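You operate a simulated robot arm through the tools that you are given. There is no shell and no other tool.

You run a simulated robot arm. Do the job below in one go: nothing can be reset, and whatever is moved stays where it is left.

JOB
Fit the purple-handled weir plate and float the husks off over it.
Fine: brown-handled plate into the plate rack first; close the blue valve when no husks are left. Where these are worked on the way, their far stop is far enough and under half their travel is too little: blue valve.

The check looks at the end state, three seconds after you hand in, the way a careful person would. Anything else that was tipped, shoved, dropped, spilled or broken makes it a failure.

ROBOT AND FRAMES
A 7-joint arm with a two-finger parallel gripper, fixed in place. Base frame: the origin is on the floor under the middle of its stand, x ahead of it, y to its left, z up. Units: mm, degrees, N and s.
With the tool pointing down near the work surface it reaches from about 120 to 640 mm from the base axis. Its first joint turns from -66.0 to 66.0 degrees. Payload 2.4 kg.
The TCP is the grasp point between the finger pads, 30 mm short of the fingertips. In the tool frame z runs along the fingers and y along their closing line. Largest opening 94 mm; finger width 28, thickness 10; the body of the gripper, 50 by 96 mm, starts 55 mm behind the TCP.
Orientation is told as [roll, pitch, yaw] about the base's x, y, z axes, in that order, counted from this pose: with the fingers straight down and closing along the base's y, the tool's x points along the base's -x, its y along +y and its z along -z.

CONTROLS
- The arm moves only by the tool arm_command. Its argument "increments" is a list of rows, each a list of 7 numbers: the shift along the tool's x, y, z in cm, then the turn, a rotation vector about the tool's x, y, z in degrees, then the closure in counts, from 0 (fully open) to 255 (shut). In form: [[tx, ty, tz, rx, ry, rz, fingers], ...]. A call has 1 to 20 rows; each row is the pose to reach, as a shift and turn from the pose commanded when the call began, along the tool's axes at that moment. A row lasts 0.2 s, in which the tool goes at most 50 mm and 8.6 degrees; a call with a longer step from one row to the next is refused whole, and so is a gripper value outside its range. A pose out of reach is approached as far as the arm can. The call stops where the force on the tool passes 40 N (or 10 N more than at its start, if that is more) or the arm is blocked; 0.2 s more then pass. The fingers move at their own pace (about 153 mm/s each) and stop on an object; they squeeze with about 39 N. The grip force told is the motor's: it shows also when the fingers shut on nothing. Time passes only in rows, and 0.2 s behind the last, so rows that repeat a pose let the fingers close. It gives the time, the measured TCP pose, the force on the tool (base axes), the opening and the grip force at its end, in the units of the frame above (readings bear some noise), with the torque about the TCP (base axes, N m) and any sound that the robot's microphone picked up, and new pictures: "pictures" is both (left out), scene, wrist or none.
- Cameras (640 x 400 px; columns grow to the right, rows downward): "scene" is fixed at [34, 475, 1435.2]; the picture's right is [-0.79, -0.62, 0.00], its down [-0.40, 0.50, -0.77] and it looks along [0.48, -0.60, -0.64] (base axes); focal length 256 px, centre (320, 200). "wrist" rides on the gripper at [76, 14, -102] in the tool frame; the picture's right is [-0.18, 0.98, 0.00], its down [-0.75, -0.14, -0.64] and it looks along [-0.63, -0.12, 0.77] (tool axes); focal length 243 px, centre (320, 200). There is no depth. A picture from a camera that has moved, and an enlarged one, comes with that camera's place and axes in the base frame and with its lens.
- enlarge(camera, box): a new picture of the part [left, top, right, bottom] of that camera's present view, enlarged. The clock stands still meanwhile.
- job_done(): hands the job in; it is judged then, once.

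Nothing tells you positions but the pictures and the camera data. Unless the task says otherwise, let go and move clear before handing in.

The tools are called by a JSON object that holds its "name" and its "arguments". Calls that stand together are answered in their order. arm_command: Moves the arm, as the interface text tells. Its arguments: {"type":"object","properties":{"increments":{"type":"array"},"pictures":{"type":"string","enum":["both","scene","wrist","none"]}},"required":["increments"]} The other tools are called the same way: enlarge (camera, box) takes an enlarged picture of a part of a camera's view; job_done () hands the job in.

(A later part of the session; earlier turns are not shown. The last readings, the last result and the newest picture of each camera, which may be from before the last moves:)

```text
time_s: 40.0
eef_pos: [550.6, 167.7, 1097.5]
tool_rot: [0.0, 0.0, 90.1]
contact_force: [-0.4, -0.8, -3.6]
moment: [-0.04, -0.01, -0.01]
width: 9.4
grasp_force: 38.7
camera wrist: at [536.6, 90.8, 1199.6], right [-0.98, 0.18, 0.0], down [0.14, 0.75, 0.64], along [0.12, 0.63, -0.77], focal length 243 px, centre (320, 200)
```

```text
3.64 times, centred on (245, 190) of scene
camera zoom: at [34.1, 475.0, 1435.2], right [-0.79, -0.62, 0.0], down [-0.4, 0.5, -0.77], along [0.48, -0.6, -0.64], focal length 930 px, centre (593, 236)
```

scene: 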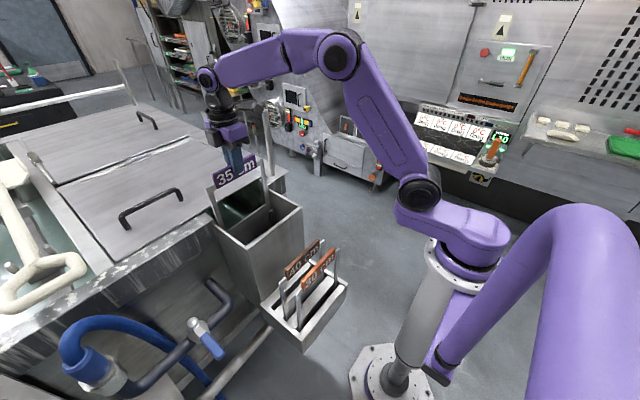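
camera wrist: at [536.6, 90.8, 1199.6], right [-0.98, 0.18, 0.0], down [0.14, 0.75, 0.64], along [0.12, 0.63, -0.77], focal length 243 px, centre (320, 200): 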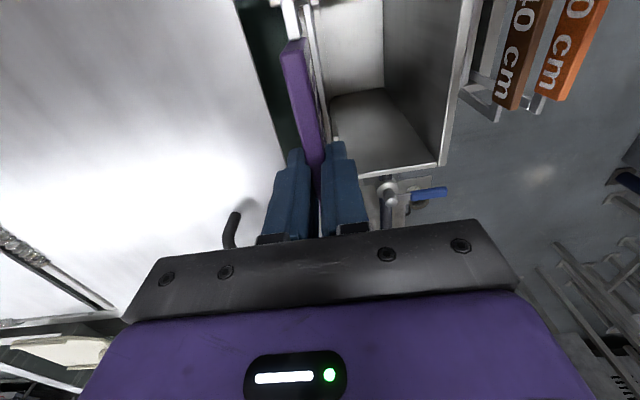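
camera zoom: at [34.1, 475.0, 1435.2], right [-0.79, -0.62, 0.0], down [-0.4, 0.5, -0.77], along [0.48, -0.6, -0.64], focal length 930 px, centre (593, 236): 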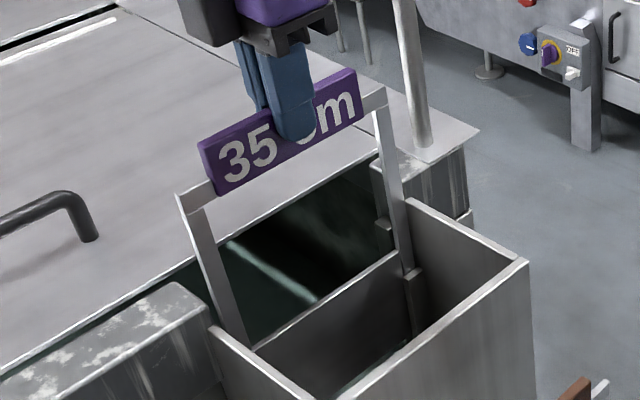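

Sliding down freely. Lower another 7 cm, then small steps to seat.

{"name": "arm_command", "arguments": {"increments": [[0, 0, 1, 0, 0, 0, 255], [0, 0, 2, 0, 0, 0, 255], [0, 0, 3, 0, 0, 0, 255], [0, 0, 4, 0, 0, 0, 255], [0, 0, 5, 0, 0, 0, 255], [0, 0, 6, 0, 0, 0, 255], [0, 0, 7, 0, 0, 0, 255], [0, 0, 7, 0, 0, 0, 255]], "pictures": "none"}}

{"name": "enlarge", "arguments": {"camera": "scene", "box": [195, 155, 295, 265]}}

```text
time_s: 41.8
eef_pos: [548.6, 167.8, 1028.3]
tool_rot: [0.1, -0.1, 90.0]
contact_force: [-0.6, -0.3, -4.1]
moment: [0.03, -0.01, 0.01]
width: 9.5
grasp_force: 38.9
```

```text
3.64 times, centred on (245, 210) of scene
camera zoom: at [34.1, 475.0, 1435.2], right [-0.79, -0.62, 0.0], down [-0.4, 0.5, -0.77], along [0.48, -0.6, -0.64], focal length 930 px, centre (593, 164)
```

zoom: 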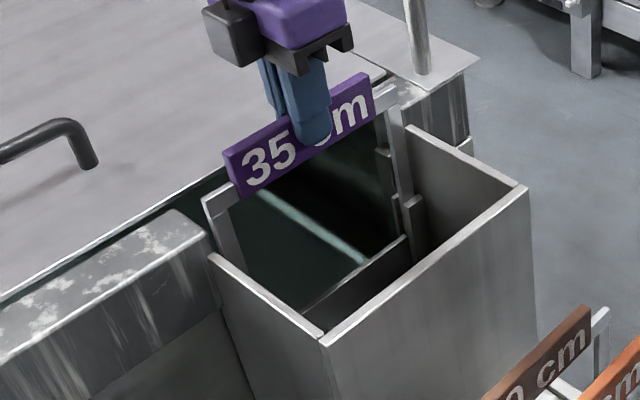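

About 19 mm remain compared with brown's seated position. Lower in small steps until it seats.

{"name": "arm_command", "arguments": {"increments": [[0, 0, 0.5, 0, 0, 0, 255], [0, 0, 1.0, 0, 0, 0, 255], [0, 0, 1.3, 0, 0, 0, 255], [0, 0, 1.3, 0, 0, 0, 255]], "pictures": "none"}}

{"name": "arm_command", "arguments": {"increments": [[0, 0, 0.2, 0, 0, 0, 255], [0, 0, 0.3, 0, 0, 0, 255], [0, 0, 0.3, 0, 0, 0, 255]], "pictures": "none"}}

```text
time_s: 42.8
eef_pos: [551.0, 168.0, 1015.8]
tool_rot: [0.1, 0.1, 90.0]
contact_force: [-0.4, 0.5, -3.6]
moment: [-0.02, 0.03, -0.03]
width: 9.6
grasp_force: 39.4
```

```text
time_s: 43.6
eef_pos: [550.0, 166.9, 1012.7]
tool_rot: [0.0, 0.0, 90.0]
contact_force: [0.6, 0.2, -4.3]
moment: [-0.03, -0.02, 0.0]
width: 9.5
grasp_force: 39.3
```

{"name": "arm_command", "arguments": {"increments": [[0, 0, 0.2, 0, 0, 0, 255], [0, 0, 0.3, 0, 0, 0, 255], [0, 0, 0.3, 0, 0, 0, 255]], "pictures": "none"}}

{"name": "enlarge", "arguments": {"camera": "scene", "box": [205, 165, 315, 265]}}

```text
time_s: 44.4
eef_pos: [551.0, 166.0, 1012.6]
tool_rot: [-0.3, -0.1, 90.1]
contact_force: [-0.9, -2.3, 26.9]
moment: [-0.87, 0.43, 0.06]
width: 9.6
grasp_force: 38.7
```

```text
4.00 times, centred on (260, 215) of scene
camera zoom: at [33.5, 474.8, 1435.3], right [-0.79, -0.62, 0.0], down [-0.4, 0.5, -0.77], along [0.48, -0.6, -0.64], focal length 1023 px, centre (560, 140)
```

zoom: 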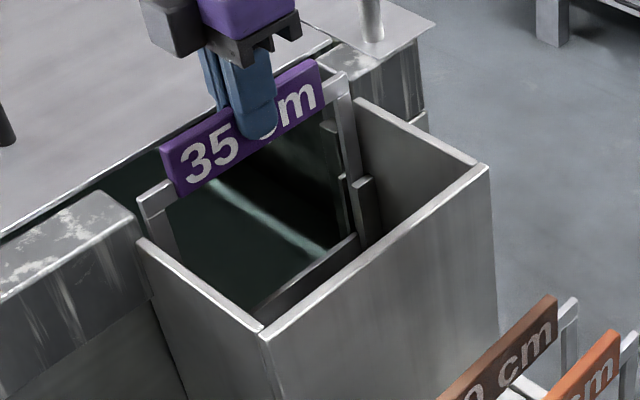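

The bar is exactly where brown's was and the upward force (27 N) shows it's seated. Relax, open to 50 mm, and rise.

{"name": "arm_command", "arguments": {"increments": [[0, 0, -0.2, 0, 0, 0, 255], [0, 0, -0.2, 0, 0, 0, 255], [0, 0, -0.2, 0, 0, 0, 190], [0, 0, -0.2, 0, 0, 0, 119], [0, 0, -0.2, 0, 0, 0, 119], [0, 0, -2, 0, 0, 0, 119], [0, 0, -5, 0, 0, 0, 119], [0, 0, -9, 0, 0, 0, 119], [0, 0, -9, 0, 0, 0, 119]]}}

{"name": "enlarge", "arguments": {"camera": "scene", "box": [205, 165, 315, 265]}}

{"name": "enlarge", "arguments": {"camera": "wrist", "box": [220, 0, 420, 220]}}

```text
time_s: 46.4
eef_pos: [552.4, 168.7, 1100.6]
tool_rot: [0.1, -0.1, 90.0]
contact_force: [-1.2, -0.3, -0.4]
moment: [0.02, 0.02, 0.02]
width: 50.1
grasp_force: 0.0
camera wrist: at [539.1, 92.3, 1202.3], right [-0.98, 0.18, 0.0], down [0.14, 0.75, 0.64], along [0.12, 0.63, -0.77], focal length 243 px, centre (320, 200)
```

scene: 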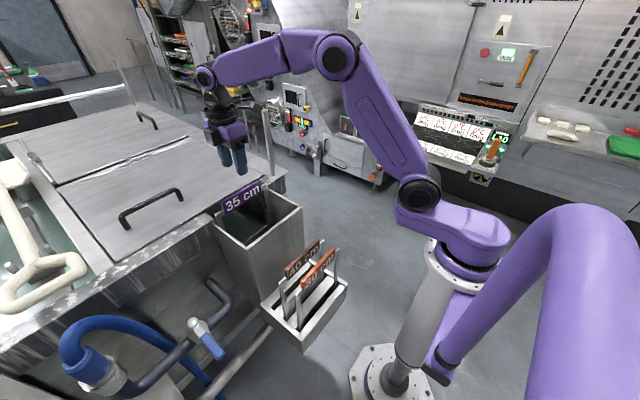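
wrist: 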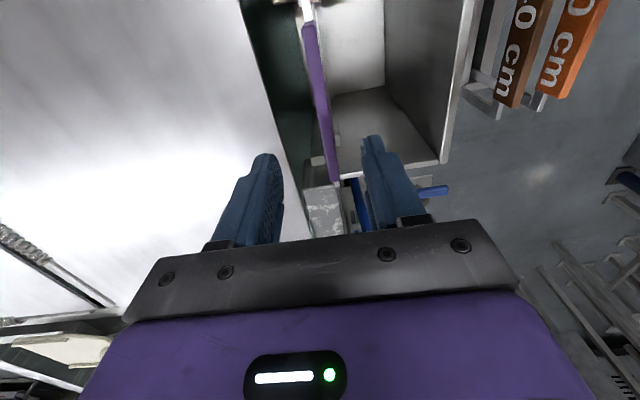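

```text
4.00 times, centred on (260, 215) of scene
camera zoom: at [34.0, 475.0, 1435.2], right [-0.79, -0.62, 0.0], down [-0.4, 0.5, -0.77], along [0.48, -0.6, -0.64], focal length 1023 px, centre (560, 140)
```

zoom: 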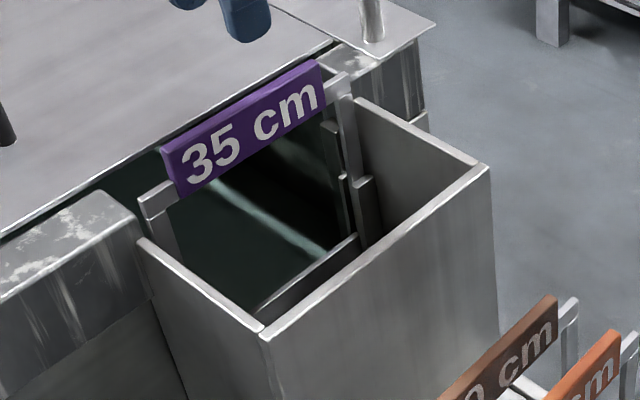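

```text
1.82 times, centred on (320, 110) of wrist
camera zoom: at [539.1, 92.3, 1202.3], right [-0.98, 0.18, 0.0], down [0.14, 0.75, 0.64], along [0.12, 0.63, -0.77], focal length 441 px, centre (320, 364)
```

zoom: 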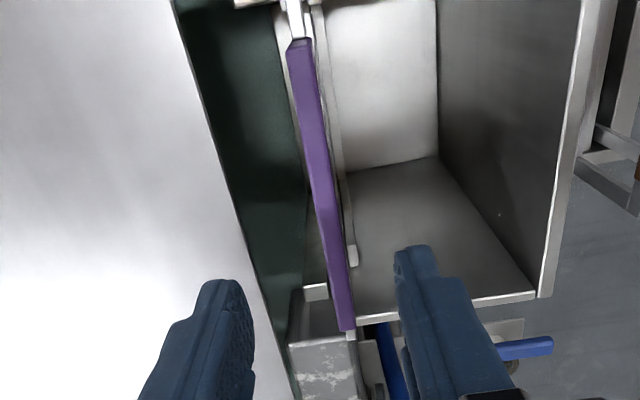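

Purple is seated just as brown was. Now let me look at the valve, and search for the husks in the tank.

{"name": "enlarge", "arguments": {"camera": "scene", "box": [160, 260, 260, 380]}}

{"name": "enlarge", "arguments": {"camera": "scene", "box": [0, 150, 120, 330]}}

{"name": "enlarge", "arguments": {"camera": "scene", "box": [210, 180, 300, 260]}}

{"name": "enlarge", "arguments": {"camera": "wrist", "box": [240, 0, 340, 200]}}

```text
3.33 times, centred on (210, 320) of scene
camera zoom: at [34.0, 475.0, 1435.2], right [-0.79, -0.62, 0.0], down [-0.4, 0.5, -0.77], along [0.48, -0.6, -0.64], focal length 853 px, centre (687, -200)
```

zoom: 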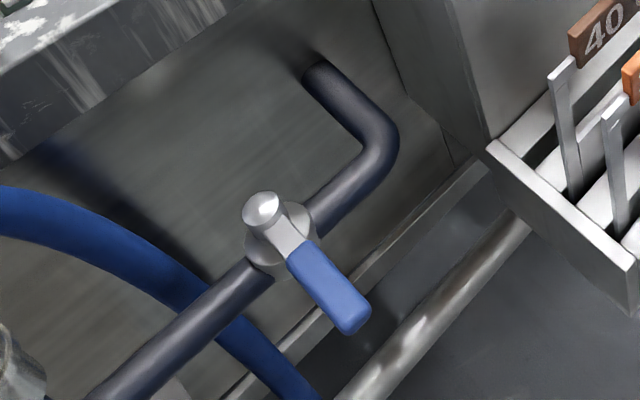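

```text
2.22 times, centred on (60, 240) of scene
camera zoom: at [34.0, 475.0, 1435.2], right [-0.79, -0.62, 0.0], down [-0.4, 0.5, -0.77], along [0.48, -0.6, -0.64], focal length 568 px, centre (898, 111)
```

zoom: 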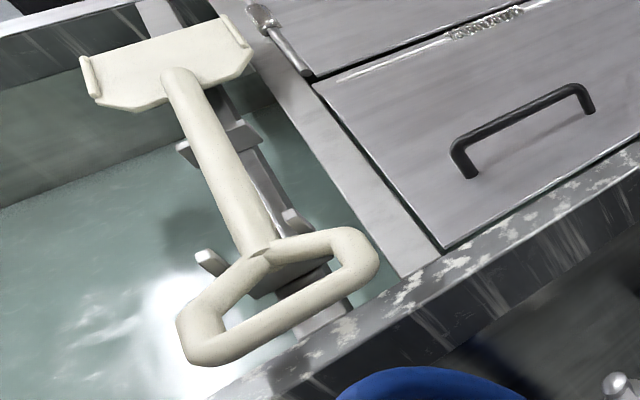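

```text
5.00 times, centred on (255, 220) of scene
camera zoom: at [34.0, 475.0, 1435.2], right [-0.79, -0.62, 0.0], down [-0.4, 0.5, -0.77], along [0.48, -0.6, -0.64], focal length 1279 px, centre (645, 100)
```

zoom: 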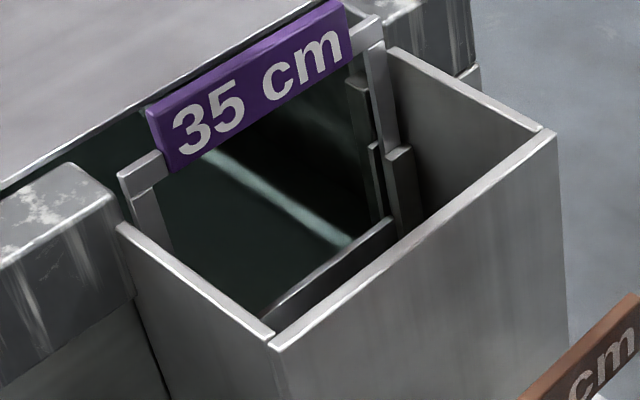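

```text
2.00 times, centred on (290, 100) of wrist
camera zoom: at [539.1, 92.3, 1202.3], right [-0.98, 0.18, 0.0], down [0.14, 0.75, 0.64], along [0.12, 0.63, -0.77], focal length 485 px, centre (380, 400)
```

zoom: 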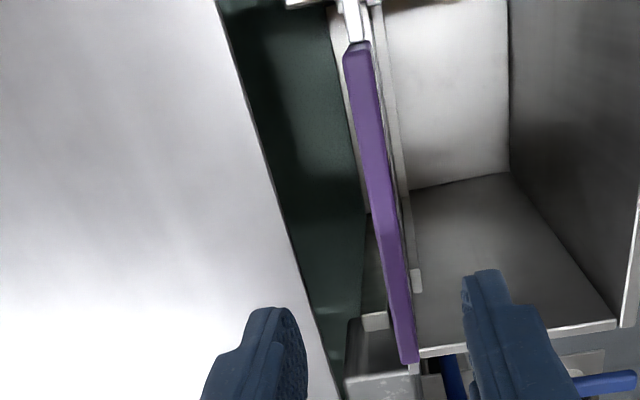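

No husks are visible yet. The valve lever points −x from its stem at about (449, 441), z≈805, across the pipe (closed). I'll move with closed fingers above its +y side to push it toward −y along the pipe.

{"name": "arm_command", "arguments": {"increments": [[-3, 1.7, -1, 0, 0, 0, 255], [-6.5, 3.6, -1, 0, 0, 0, 255], [-10, 5.6, -1, 0, 0, 0, 255], [-13.5, 7.6, -1, 0, 0, 0, 255], [-17, 9.5, -1, 0, 0, 0, 255], [-20.5, 11.5, -1, 0, 0, 0, 255], [-24, 13.5, -1, 0, 0, 0, 255], [-27.5, 15.4, -1, 0, 0, 0, 255], [-31.2, 17.5, -1, 0, 0, 0, 255], [-31.2, 17.5, -1, 0, 0, 0, 255]]}}

{"name": "enlarge", "arguments": {"camera": "wrist", "box": [220, 0, 520, 240]}}

{"name": "enlarge", "arguments": {"camera": "scene", "box": [150, 200, 310, 380]}}

```text
time_s: 48.6
eef_pos: [371.1, 481.9, 1111.4]
tool_rot: [0.1, 0.0, 90.0]
contact_force: [-0.1, -1.1, -0.6]
moment: [0.01, -0.02, 0.02]
width: 0.1
grasp_force: 33.3
camera wrist: at [357.4, 405.3, 1214.3], right [-0.98, 0.18, 0.0], down [0.14, 0.75, 0.64], along [0.12, 0.63, -0.77], focal length 243 px, centre (320, 200)
```

scene: 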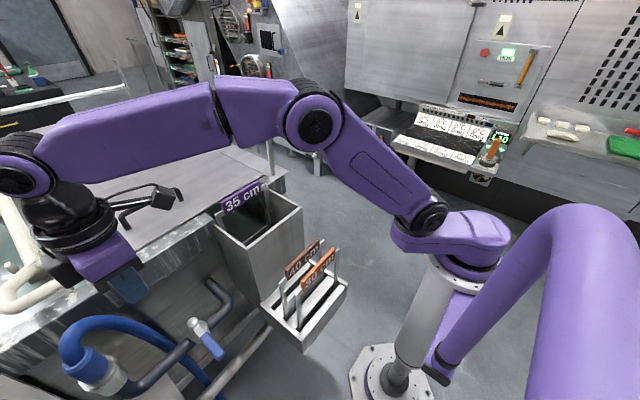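
wrist: 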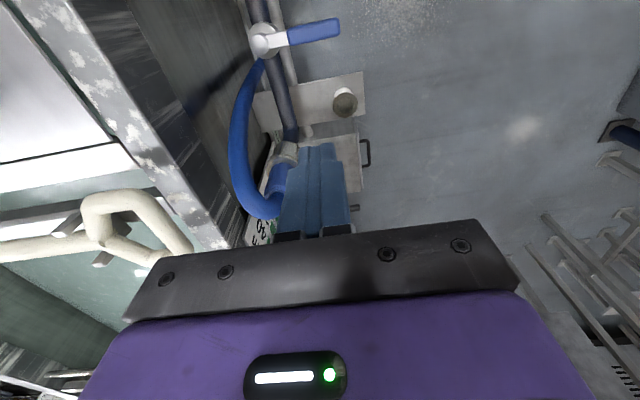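

```text
1.67 times, centred on (370, 120) of wrist
camera zoom: at [357.4, 405.3, 1214.3], right [-0.98, 0.18, 0.0], down [0.14, 0.75, 0.64], along [0.12, 0.63, -0.77], focal length 404 px, centre (237, 333)
```

zoom: 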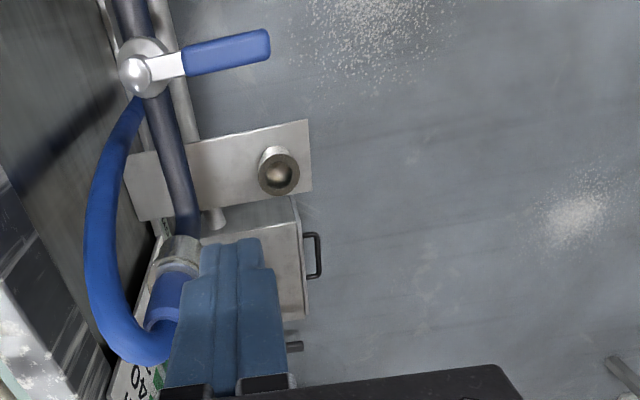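

```text
2.22 times, centred on (230, 290) of scene
camera zoom: at [33.9, 475.0, 1435.2], right [-0.79, -0.62, 0.0], down [-0.4, 0.5, -0.77], along [0.48, -0.6, -0.64], focal length 568 px, centre (520, 0)
```

zoom: 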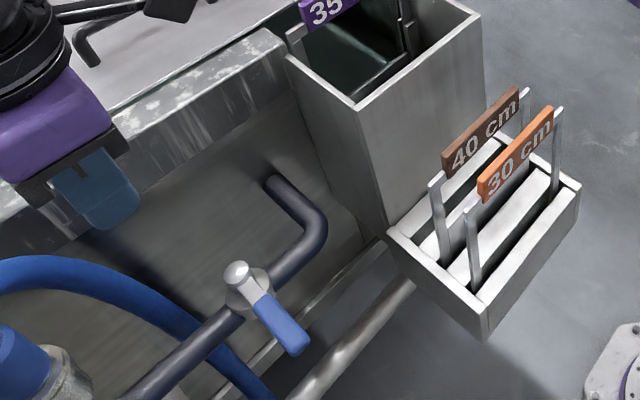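

The stem is confirmed at about (448, 438) with the grip from x≈338 to 408. I descend at (375, 480) beside the lever with closed fingers.

{"name": "arm_command", "arguments": {"increments": [[0, 0, 4, 0, 0, 0, 255], [0, 0, 8, 0, 0, 0, 255], [0, 0, 12, 0, 0, 0, 255], [0, 0, 16, 0, 0, 0, 255], [0, 0, 20, 0, 0, 0, 255], [0, 0, 24, 0, 0, 0, 255], [0, 0, 27, 0, 0, 0, 255], [0, 0, 29.7, 0, 0, 0, 255], [0, 0, 29.7, 0, 0, 0, 255]]}}

{"name": "enlarge", "arguments": {"camera": "wrist", "box": [220, 0, 420, 240]}}

{"name": "enlarge", "arguments": {"camera": "scene", "box": [130, 260, 270, 400]}}

```text
time_s: 50.6
eef_pos: [374.9, 480.9, 815.1]
tool_rot: [0.0, -0.1, 90.1]
contact_force: [0.1, -0.2, -1.1]
moment: [0.04, 0.02, -0.01]
width: 0.0
grasp_force: 33.3
camera wrist: at [361.0, 404.3, 917.2], right [-0.98, 0.18, 0.0], down [0.14, 0.75, 0.64], along [0.12, 0.63, -0.77], focal length 243 px, centre (320, 200)
```

scene: 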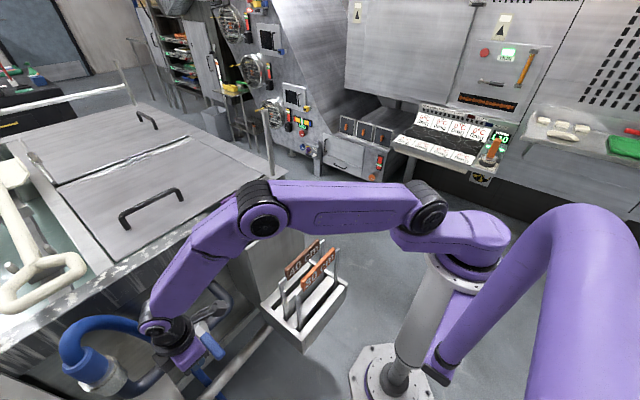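
wrist: 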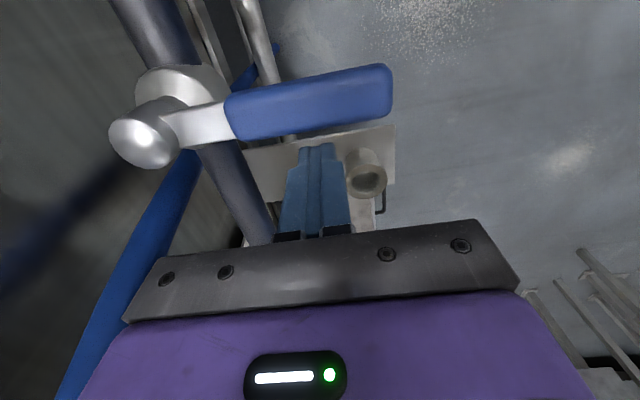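

```text
1.67 times, centred on (320, 120) of wrist
camera zoom: at [361.0, 404.3, 917.2], right [-0.98, 0.18, 0.0], down [0.14, 0.75, 0.64], along [0.12, 0.63, -0.77], focal length 404 px, centre (320, 333)
```

zoom: 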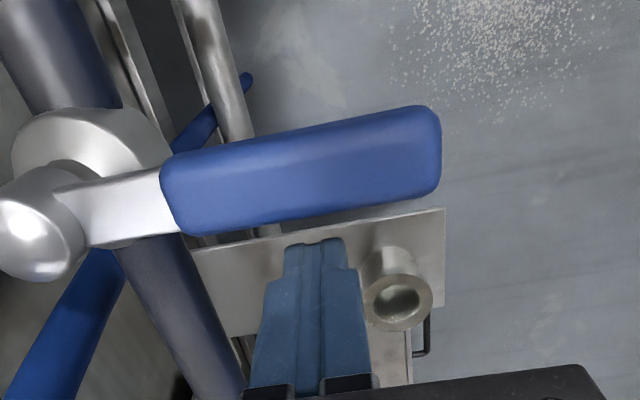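

```text
2.86 times, centred on (200, 330) of scene
camera zoom: at [34.0, 475.0, 1435.2], right [-0.79, -0.62, 0.0], down [-0.4, 0.5, -0.77], along [0.48, -0.6, -0.64], focal length 731 px, centre (663, -171)
```

zoom: 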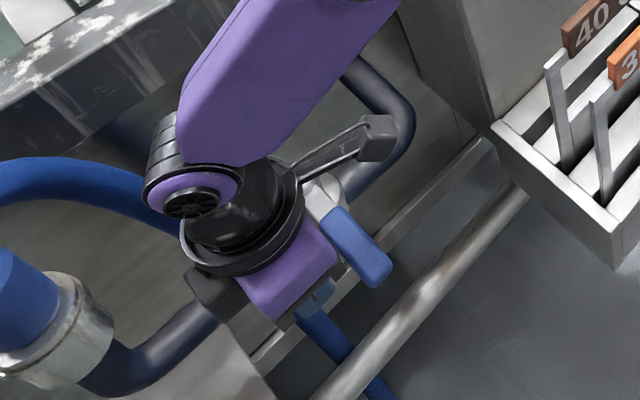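

The closed fingertips sit on the +y side of the blue grip. I push gently along an arc toward −y and watch the force.

{"name": "arm_command", "arguments": {"increments": [[0.7, 0.1, 0, 0, 0, 0, 255], [1.31, 0.21, 0, 0, 0, 0, 255], [1.98, 0.42, 0, 0, 0, 0, 255], [2.66, 0.57, 0, 0, 0, 0, 255], [3.35, 0.66, 0, 0, 0, 0, 255]]}}

{"name": "enlarge", "arguments": {"camera": "wrist", "box": [180, 0, 440, 240]}}

```text
time_s: 51.8
eef_pos: [369.8, 447.9, 814.4]
tool_rot: [-0.2, -0.2, 89.9]
contact_force: [8.4, 4.1, 18.3]
moment: [-0.23, -0.14, 0.22]
width: 0.2
grasp_force: 32.9
camera wrist: at [355.4, 370.8, 916.1], right [-0.98, 0.18, 0.0], down [0.14, 0.75, 0.65], along [0.12, 0.63, -0.76], focal length 243 px, centre (320, 200)
```

scene: 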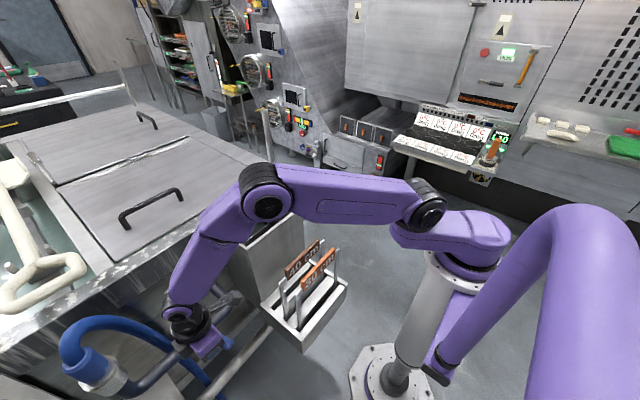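
wrist: 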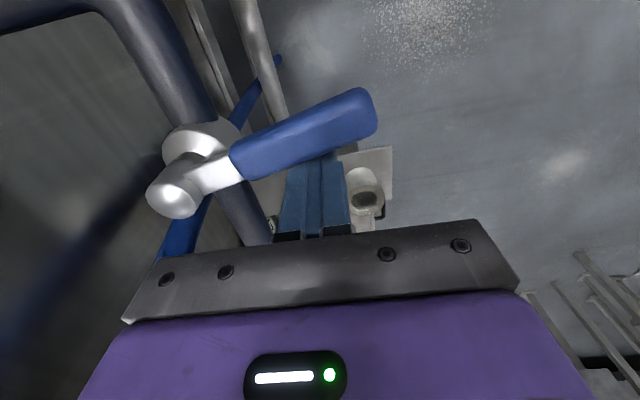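

```text
1.67 times, centred on (310, 120) of wrist
camera zoom: at [355.4, 370.8, 916.1], right [-0.98, 0.18, 0.0], down [0.14, 0.75, 0.65], along [0.12, 0.63, -0.76], focal length 404 px, centre (337, 333)
```

zoom: 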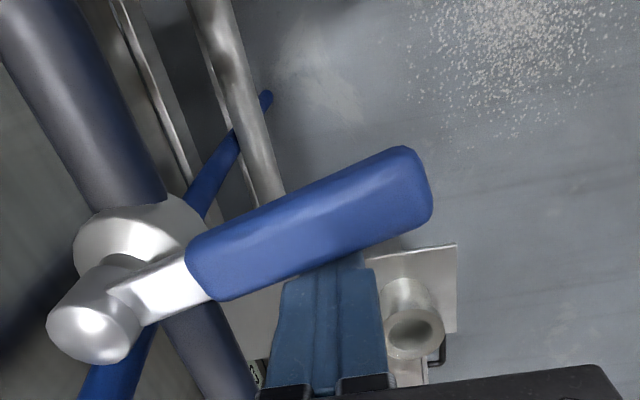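

The lever turns toward −y (about 13° so far). There is an unexpected 18 N upward force, so I'll raise 3 mm and see how it changes.

{"name": "arm_command", "arguments": {"increments": [[0, 0, -0.15, 0, 0, 0, 255], [0, 0, -0.3, 0, 0, 0, 255], [0, 0, -0.3, 0, 0, 0, 255]], "pictures": "none"}}

{"name": "enlarge", "arguments": {"camera": "wrist", "box": [240, 60, 400, 220]}}

{"name": "enlarge", "arguments": {"camera": "scene", "box": [150, 280, 250, 390]}}

```text
time_s: 52.6
eef_pos: [365.8, 445.6, 814.5]
tool_rot: [0.2, 0.3, 90.0]
contact_force: [0.8, -0.4, 3.2]
moment: [-0.02, -0.07, -0.01]
width: 0.0
grasp_force: 33.1
```

```text
2.50 times, centred on (320, 140) of wrist
camera zoom: at [352.9, 369.8, 916.9], right [-0.98, 0.18, 0.0], down [0.14, 0.76, 0.64], along [0.12, 0.63, -0.77], focal length 606 px, centre (320, 350)
```

zoom: 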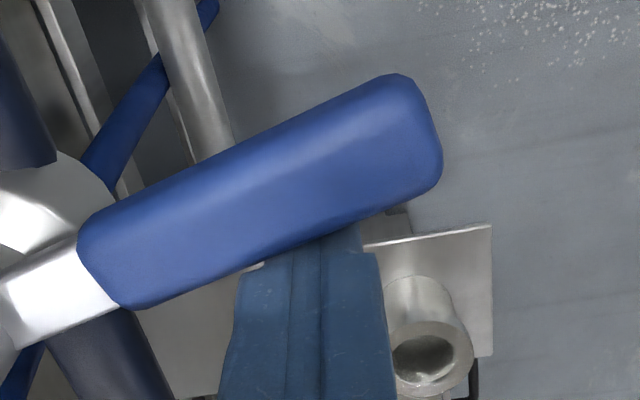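

```text
3.64 times, centred on (200, 335) of scene
camera zoom: at [33.9, 474.9, 1435.2], right [-0.79, -0.62, 0.0], down [-0.4, 0.5, -0.77], along [0.48, -0.6, -0.64], focal length 930 px, centre (756, -291)
```

zoom: 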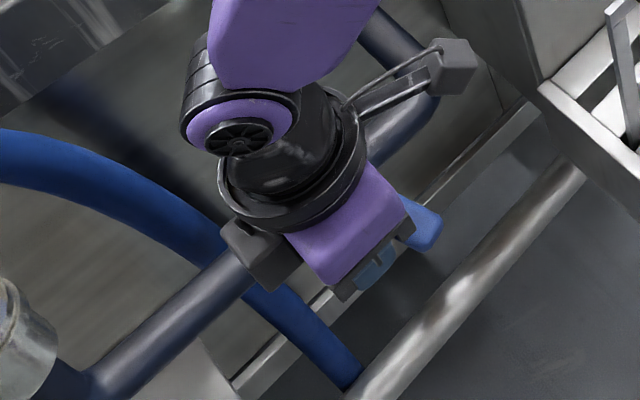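

The vertical force disappeared (it was just residual settling), and the lever moves easily. Continue along the arc.

{"name": "arm_command", "arguments": {"increments": [[0.7, 0.03, 0, 0, 0, 0, 255], [1.4, 0, 0, 0, 0, 0, 255], [2.09, -0.09, 0, 0, 0, 0, 255], [2.77, -0.24, 0, 0, 0, 0, 255], [3.44, -0.45, 0, 0, 0, 0, 255]], "pictures": "wrist"}}

```text
time_s: 53.8
eef_pos: [371.6, 411.4, 817.4]
tool_rot: [0.0, 0.1, 90.0]
contact_force: [0.8, 1.7, -0.7]
moment: [0.04, -0.01, -0.03]
width: 0.1
grasp_force: 32.8
camera wrist: at [358.3, 335.5, 918.4], right [-0.98, 0.18, 0.0], down [0.14, 0.75, 0.64], along [0.12, 0.63, -0.77], focal length 243 px, centre (320, 200)
```

wrist: 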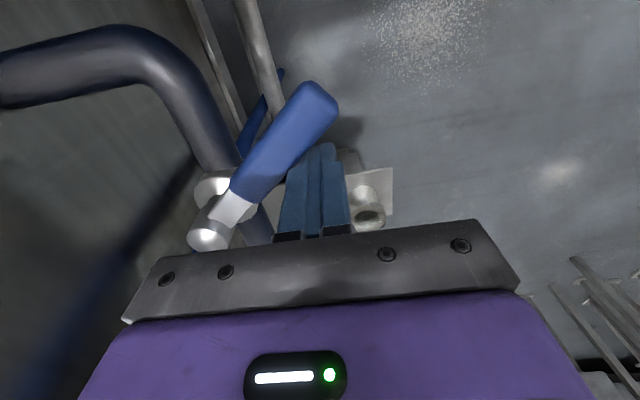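

The lever is following with little force. Continue the arc toward the far stop.

{"name": "arm_command", "arguments": {"increments": [[0.64, -0.27, 0, 0, 0, 0, 255], [1.26, -0.59, 0, 0, 0, 0, 255], [1.85, -0.97, 0, 0, 0, 0, 255], [2.4, -1.39, 0, 0, 0, 0, 255], [2.92, -1.86, 0, 0, 0, 0, 255], [3.39, -2.38, 0, 0, 0, 0, 255], [3.81, -2.93, 0, 0, 0, 0, 255]], "pictures": "both"}}

```text
time_s: 55.4
eef_pos: [401.4, 372.8, 816.3]
tool_rot: [0.0, 0.0, 89.9]
contact_force: [-1.4, 1.7, 0.1]
moment: [0.05, 0.05, -0.01]
width: 0.0
grasp_force: 33.0
camera wrist: at [387.8, 297.2, 918.5], right [-0.98, 0.18, 0.0], down [0.14, 0.75, 0.64], along [0.12, 0.63, -0.77], focal length 243 px, centre (320, 200)
```

scene: 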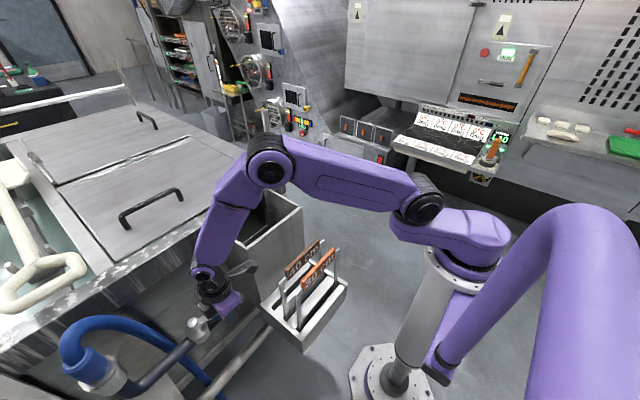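
wrist: 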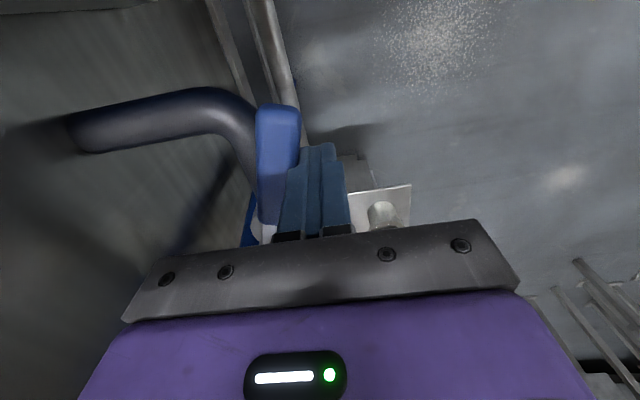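

The lever is near the end of its travel, but the wrist camera would come close to the chute wall if I keep this yaw. I'll back off 2 cm and rotate the tool to yaw 30°, then finish the push.

{"name": "arm_command", "arguments": {"increments": [[0, 1, 0, 0, 0, 0, 255], [0, 2, 0, 0, 0, 0, 255], [0, 2, 0, 0, 0, 8.5, 255], [0, 2, 0, 0, 0, 17, 255], [0, 2, 0, 0, 0, 25.5, 255], [0, 2, 0, 0, 0, 34, 255], [0, 2, 0, 0, 0, 42.5, 255], [0, 2, 0, 0, 0, 51, 255], [0, 2, 0, 0, 0, 59.5, 255], [0, 2, 0, 0, 0, 60, 255]]}}

{"name": "enlarge", "arguments": {"camera": "wrist", "box": [220, 60, 460, 240]}}

{"name": "enlarge", "arguments": {"camera": "scene", "box": [160, 250, 280, 370]}}

```text
time_s: 57.6
eef_pos: [381.2, 374.1, 814.8]
tool_rot: [0.0, 0.0, 29.9]
contact_force: [0.1, -0.5, 1.0]
moment: [-0.01, -0.01, 0.02]
width: 0.3
grasp_force: 33.9
camera wrist: at [309.5, 348.2, 917.7], right [-0.33, 0.94, 0.0], down [0.72, 0.25, 0.64], along [0.61, 0.21, -0.77], focal length 243 px, centre (320, 200)
```

scene: 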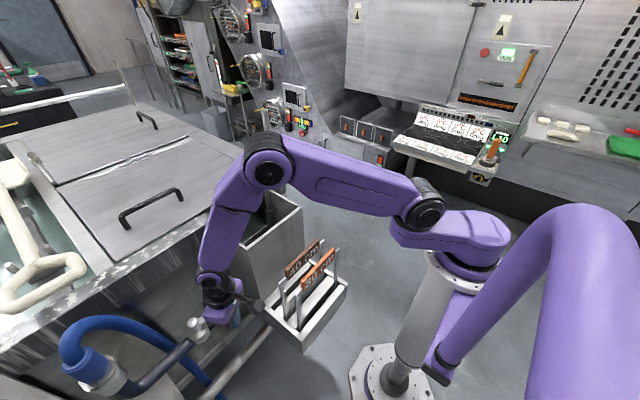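
wrist: 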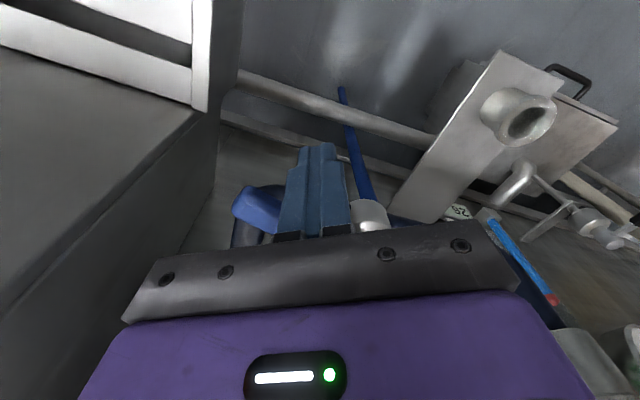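

```text
2.22 times, centred on (340, 150) of wrist
camera zoom: at [309.5, 348.2, 917.7], right [-0.33, 0.94, 0.0], down [0.72, 0.25, 0.64], along [0.61, 0.21, -0.77], focal length 539 px, centre (276, 311)
```

zoom: 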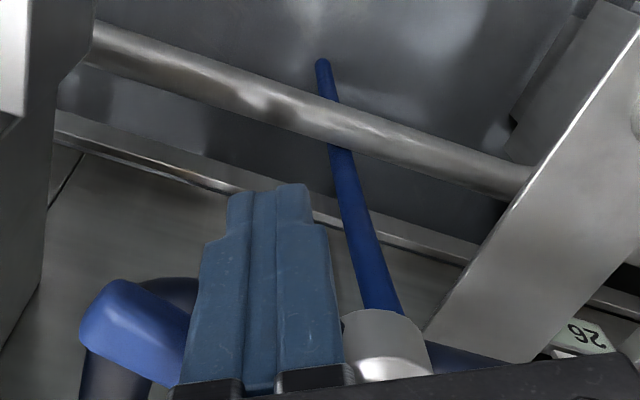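

```text
3.33 times, centred on (220, 310) of scene
camera zoom: at [34.0, 475.0, 1435.2], right [-0.79, -0.62, 0.0], down [-0.4, 0.5, -0.77], along [0.48, -0.6, -0.64], focal length 853 px, centre (653, -167)
```

zoom: 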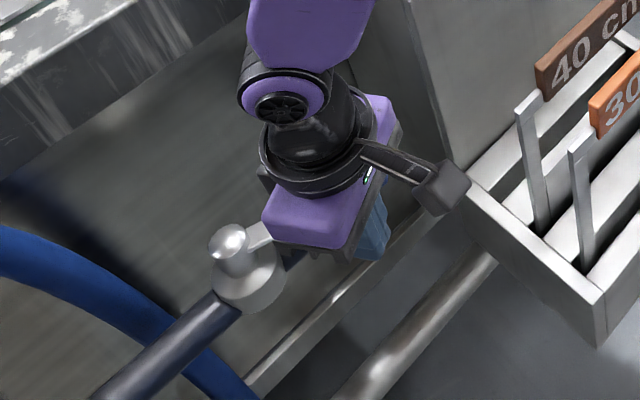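

Camera is now clear of the chute. Continue pushing the lever toward +x to its far stop in small steps.

{"name": "arm_command", "arguments": {"increments": [[-0.6, -0.7, 0, 0, 0, 0, 255], [-1.23, -1.35, 0, 0, 0, 0, 255], [-1.83, -1.92, 0, 0, 0, 0, 255], [-2.24, -2.39, 0, 0, 0, 0, 255], [-2.24, -2.39, 0, 0, 0, 0, 255]]}}

{"name": "enlarge", "arguments": {"camera": "wrist", "box": [180, 60, 420, 240]}}

```text
time_s: 58.8
eef_pos: [414.0, 363.9, 813.4]
tool_rot: [0.0, -0.1, 30.0]
contact_force: [-1.3, -1.2, -0.2]
moment: [0.02, 0.02, 0.02]
width: 0.0
grasp_force: 32.7
camera wrist: at [341.4, 338.1, 916.9], right [-0.33, 0.94, 0.0], down [0.72, 0.25, 0.64], along [0.61, 0.21, -0.77], focal length 243 px, centre (320, 200)
```

scene: 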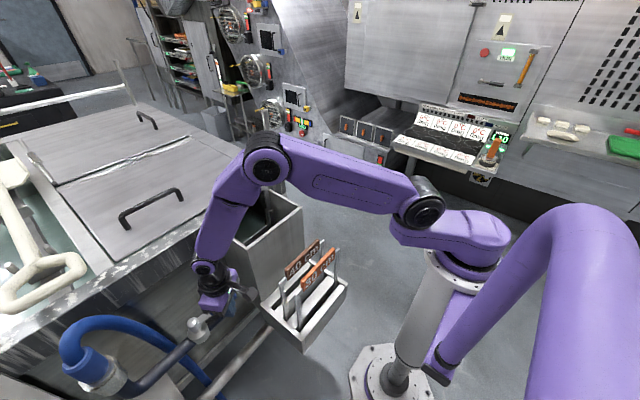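
wrist: 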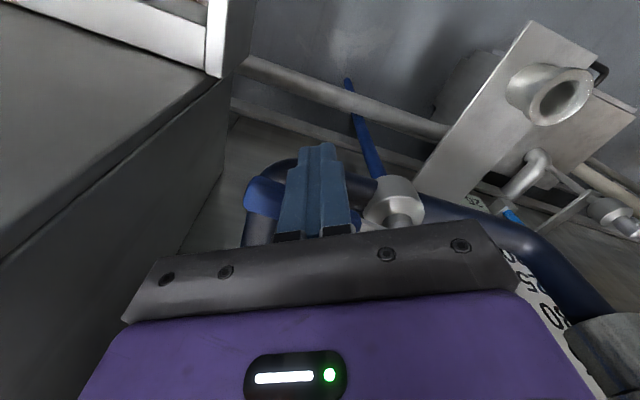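

```text
2.22 times, centred on (300, 150) of wrist
camera zoom: at [341.4, 338.1, 916.9], right [-0.33, 0.94, 0.0], down [0.72, 0.25, 0.64], along [0.61, 0.21, -0.77], focal length 539 px, centre (364, 311)
```

zoom: 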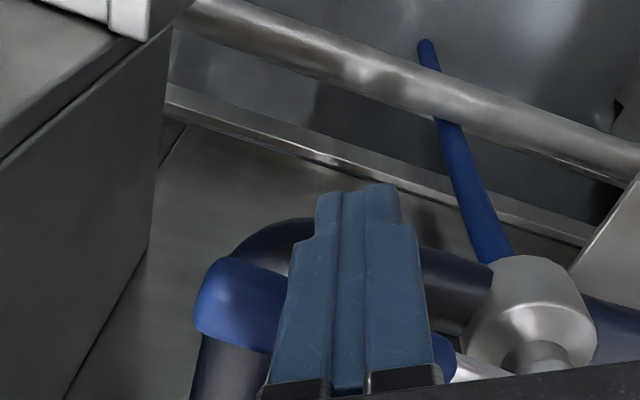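

{"name": "arm_command", "arguments": {"increments": [[-0.27, -0.33, 0, 0, 0, 0, 255], [-0.57, -0.62, 0, 0, 0, 0, 255], [-0.57, -0.62, 0, 0, 0, 0, 255]], "pictures": "none"}}

{"name": "enlarge", "arguments": {"camera": "wrist", "box": [180, 60, 420, 240]}}

{"name": "enlarge", "arguments": {"camera": "scene", "box": [160, 250, 280, 370]}}

```text
time_s: 59.6
eef_pos: [421.0, 361.2, 814.8]
tool_rot: [0.0, 0.0, 30.0]
contact_force: [-0.9, 0.2, 0.4]
moment: [0.03, 0.05, 0.01]
width: 0.0
grasp_force: 33.2
```

```text
2.22 times, centred on (300, 150) of wrist
camera zoom: at [349.0, 335.2, 917.0], right [-0.33, 0.94, 0.0], down [0.72, 0.25, 0.64], along [0.61, 0.21, -0.77], focal length 539 px, centre (364, 311)
```

zoom: 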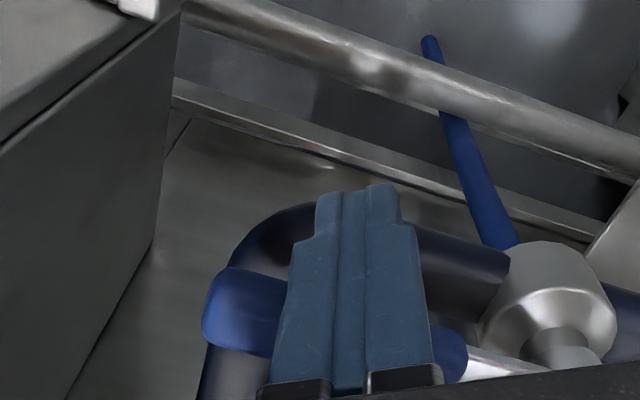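

```text
3.33 times, centred on (220, 310) of scene
camera zoom: at [34.0, 475.0, 1435.2], right [-0.79, -0.62, 0.0], down [-0.4, 0.5, -0.77], along [0.48, -0.6, -0.64], focal length 853 px, centre (653, -167)
```

zoom: 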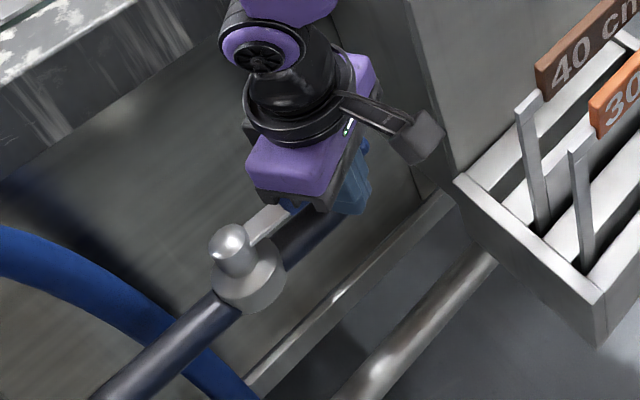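

{"name": "arm_command", "arguments": {"increments": [[-0.3, -0.18, 0, 0, 0, 0, 255], [-0.61, -0.35, 0, 0, 0, 0, 255], [-0.61, -0.35, 0, 0, 0, 0, 255]], "pictures": "none"}}

{"name": "enlarge", "arguments": {"camera": "wrist", "box": [180, 60, 420, 240]}}

{"name": "enlarge", "arguments": {"camera": "scene", "box": [160, 250, 280, 370]}}

```text
time_s: 60.4
eef_pos: [424.7, 360.4, 814.0]
tool_rot: [-0.1, 0.7, 30.2]
contact_force: [-28.3, -7.8, 11.9]
moment: [-0.05, 0.01, -0.19]
width: 0.0
grasp_force: 32.9
```

```text
2.22 times, centred on (300, 150) of wrist
camera zoom: at [352.7, 335.8, 917.6], right [-0.33, 0.94, 0.0], down [0.73, 0.26, 0.63], along [0.6, 0.21, -0.77], focal length 539 px, centre (364, 311)
```

zoom: 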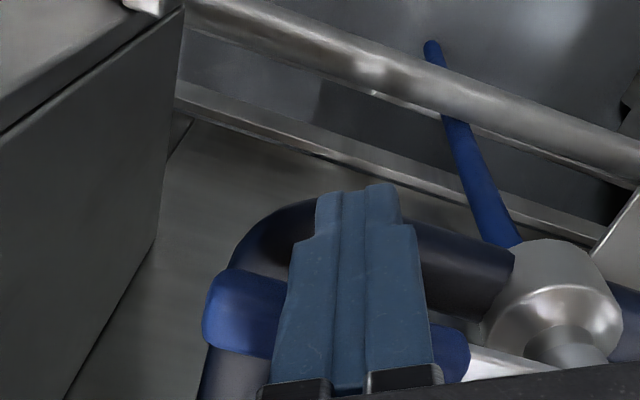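

```text
3.33 times, centred on (220, 310) of scene
camera zoom: at [33.1, 474.7, 1435.3], right [-0.79, -0.62, 0.0], down [-0.4, 0.5, -0.77], along [0.48, -0.6, -0.64], focal length 853 px, centre (653, -167)
```

zoom: 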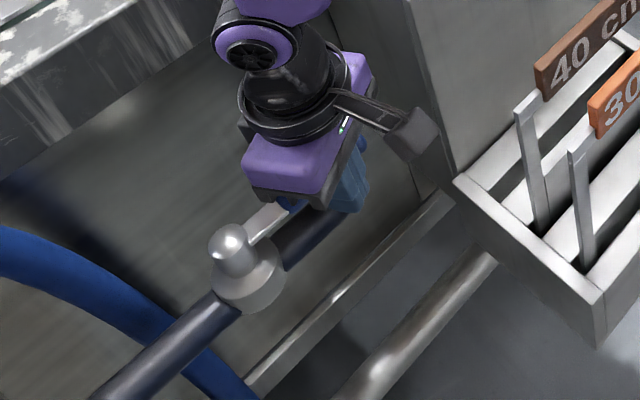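

The far stop is reached (28 N). I back off, rise, and return to the first pose where the wrist camera sees the weir.

{"name": "arm_command", "arguments": {"increments": [[1.7, 1.0, 0, 0, 0, 0, 255], [3.46, 2.0, 0, 0, 0, 0, 255], [3.46, 2.0, -4, 0, 0, 0, 255], [3.46, 2.0, -8, 0, 0, 0, 255], [3.46, 2.0, -12, 0, 0, 0, 255], [3.46, 2.0, -16, 0, 0, 0, 255], [3.46, 2.0, -20, 0, 0, 0, 255], [3.46, 2.0, -24, 0, 0, 0, 255], [3.46, 2.0, -28, 0, 0, 0, 255], [3.46, 2.0, -32, 0, 0, 0, 255], [3.46, 2.0, -35, 0, 0, 0, 255], [5.51, -0.51, -35, 0, 0, 6, 255], [7.56, -3.02, -35, 0, 0, 12, 255], [9.62, -5.54, -35, 0, 0, 18, 255], [11.67, -8.05, -35, 0, 0, 24, 255], [13.72, -10.56, -35, 0, 0, 30, 255]]}}

{"name": "enlarge", "arguments": {"camera": "scene", "box": [205, 170, 305, 265]}}

{"name": "enlarge", "arguments": {"camera": "wrist", "box": [230, 100, 400, 240]}}

{"name": "enlarge", "arguments": {"camera": "scene", "box": [160, 260, 280, 380]}}

```text
time_s: 63.8
eef_pos: [363.7, 201.1, 1164.8]
tool_rot: [0.0, 0.0, -0.1]
contact_force: [0.3, 0.1, 0.1]
moment: [0.0, 0.03, 0.01]
width: 0.0
grasp_force: 32.9
camera wrist: at [288.4, 216.2, 1267.0], right [0.19, 0.98, 0.0], down [0.75, -0.14, 0.64], along [0.63, -0.12, -0.77], focal length 243 px, centre (320, 200)
```

scene: 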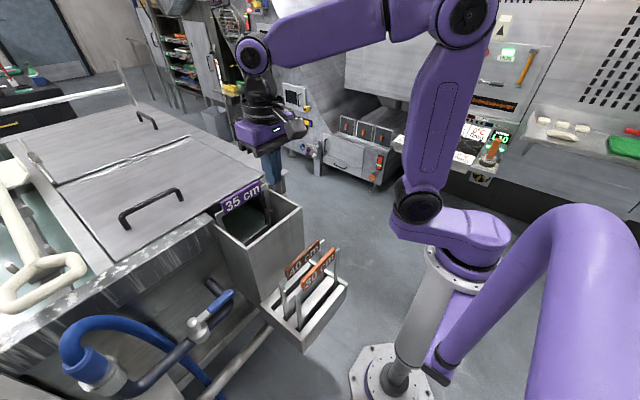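
wrist: 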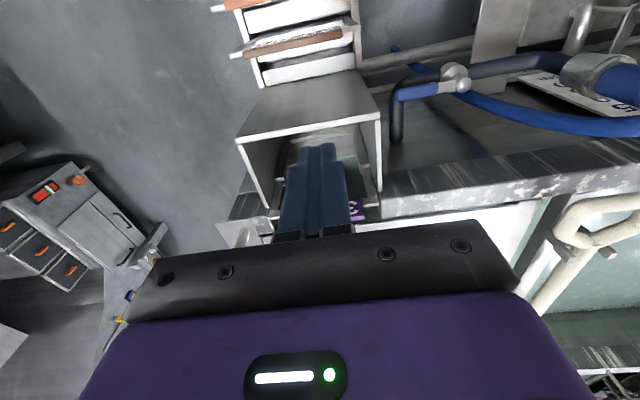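

```text
4.21 times, centred on (255, 218) of scene
camera zoom: at [34.0, 475.0, 1435.2], right [-0.79, -0.62, 0.0], down [-0.4, 0.5, -0.77], along [0.48, -0.6, -0.64], focal length 1077 px, centre (594, 126)
```

zoom: 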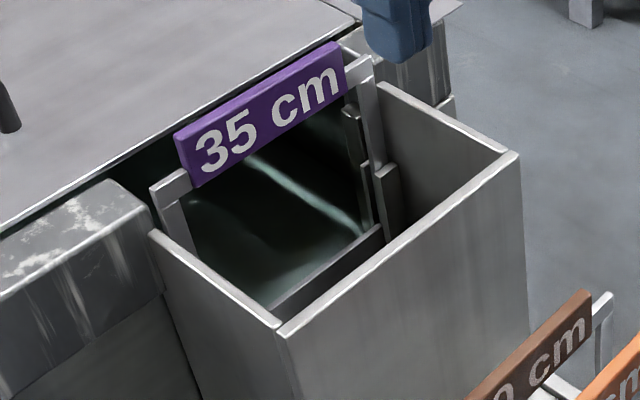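

```text
2.86 times, centred on (315, 170) of wrist
camera zoom: at [288.4, 216.2, 1267.0], right [0.19, 0.98, 0.0], down [0.75, -0.14, 0.64], along [0.63, -0.12, -0.77], focal length 693 px, centre (334, 286)
```

zoom: 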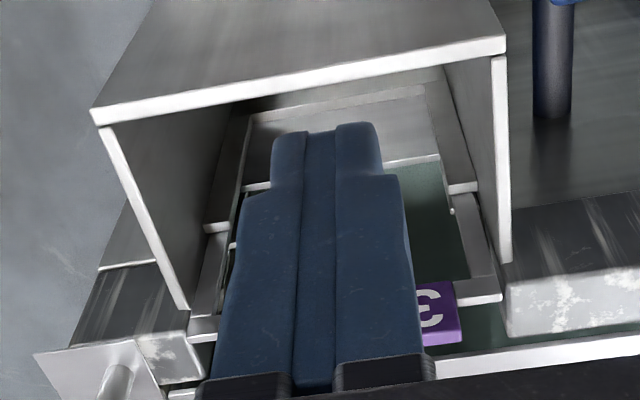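

```text
3.33 times, centred on (220, 320) of scene
camera zoom: at [34.0, 475.0, 1435.2], right [-0.79, -0.62, 0.0], down [-0.4, 0.5, -0.77], along [0.48, -0.6, -0.64], focal length 853 px, centre (653, -200)
```

zoom: 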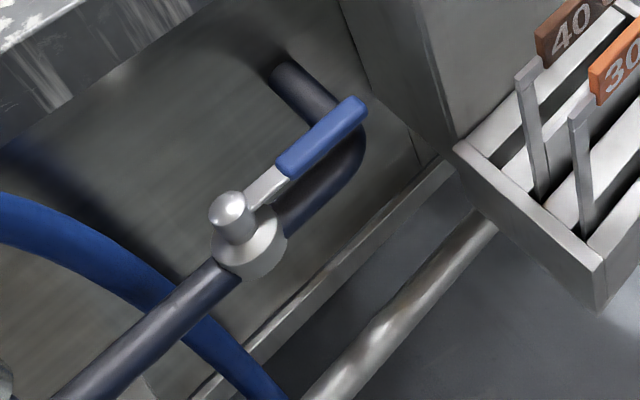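

The valve lever now lies along the pipe (open). I open the fingers for the view and wait, watching the weir.

{"name": "arm_command", "arguments": {"increments": [[0, 0, 0, 0, 0, 0, 100], [0, 0, 0, 0, 0, 0, 0], [0, 0, 0, 0, 0, 0, 0], [0, 0, 0, 0, 0, 0, 0], [0, 0, 0, 0, 0, 0, 0], [0, 0, 0, 0, 0, 0, 0], [0, 0, 0, 0, 0, 0, 0], [0, 0, 0, 0, 0, 0, 0], [0, 0, 0, 0, 0, 0, 0], [0, 0, 0, 0, 0, 0, 0]], "pictures": "wrist"}}

{"name": "enlarge", "arguments": {"camera": "wrist", "box": [240, 120, 400, 240]}}

{"name": "enlarge", "arguments": {"camera": "scene", "box": [215, 190, 285, 255]}}

```text
time_s: 66.0
eef_pos: [364.8, 201.9, 1165.4]
tool_rot: [0.0, 0.0, 0.0]
contact_force: [0.9, -0.2, -0.6]
moment: [0.02, -0.01, 0.01]
width: 94.1
grasp_force: 0.1
camera wrist: at [288.4, 216.4, 1267.0], right [0.18, 0.98, 0.0], down [0.75, -0.14, 0.64], along [0.63, -0.12, -0.77], focal length 243 px, centre (320, 200)
```

wrist: 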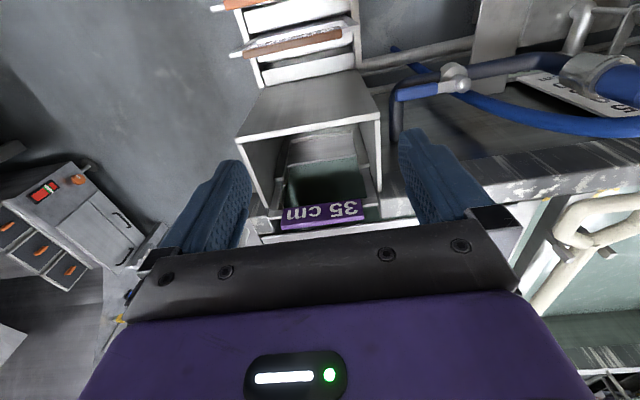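

```text
3.33 times, centred on (320, 180) of wrist
camera zoom: at [288.4, 216.4, 1267.0], right [0.18, 0.98, 0.0], down [0.75, -0.14, 0.64], along [0.63, -0.12, -0.77], focal length 809 px, centre (320, 267)
```

zoom: 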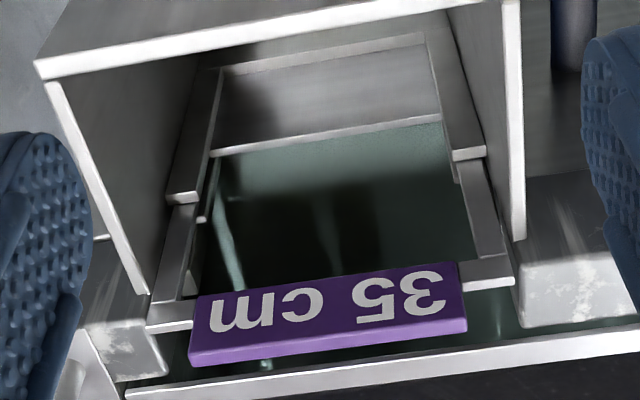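

```text
6.15 times, centred on (250, 222) of scene
camera zoom: at [34.0, 475.0, 1435.2], right [-0.79, -0.62, 0.0], down [-0.4, 0.5, -0.77], along [0.48, -0.6, -0.64], focal length 1574 px, centre (751, 62)
```

zoom: 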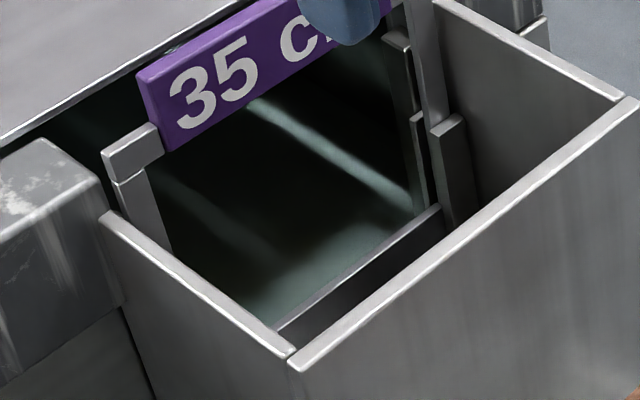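

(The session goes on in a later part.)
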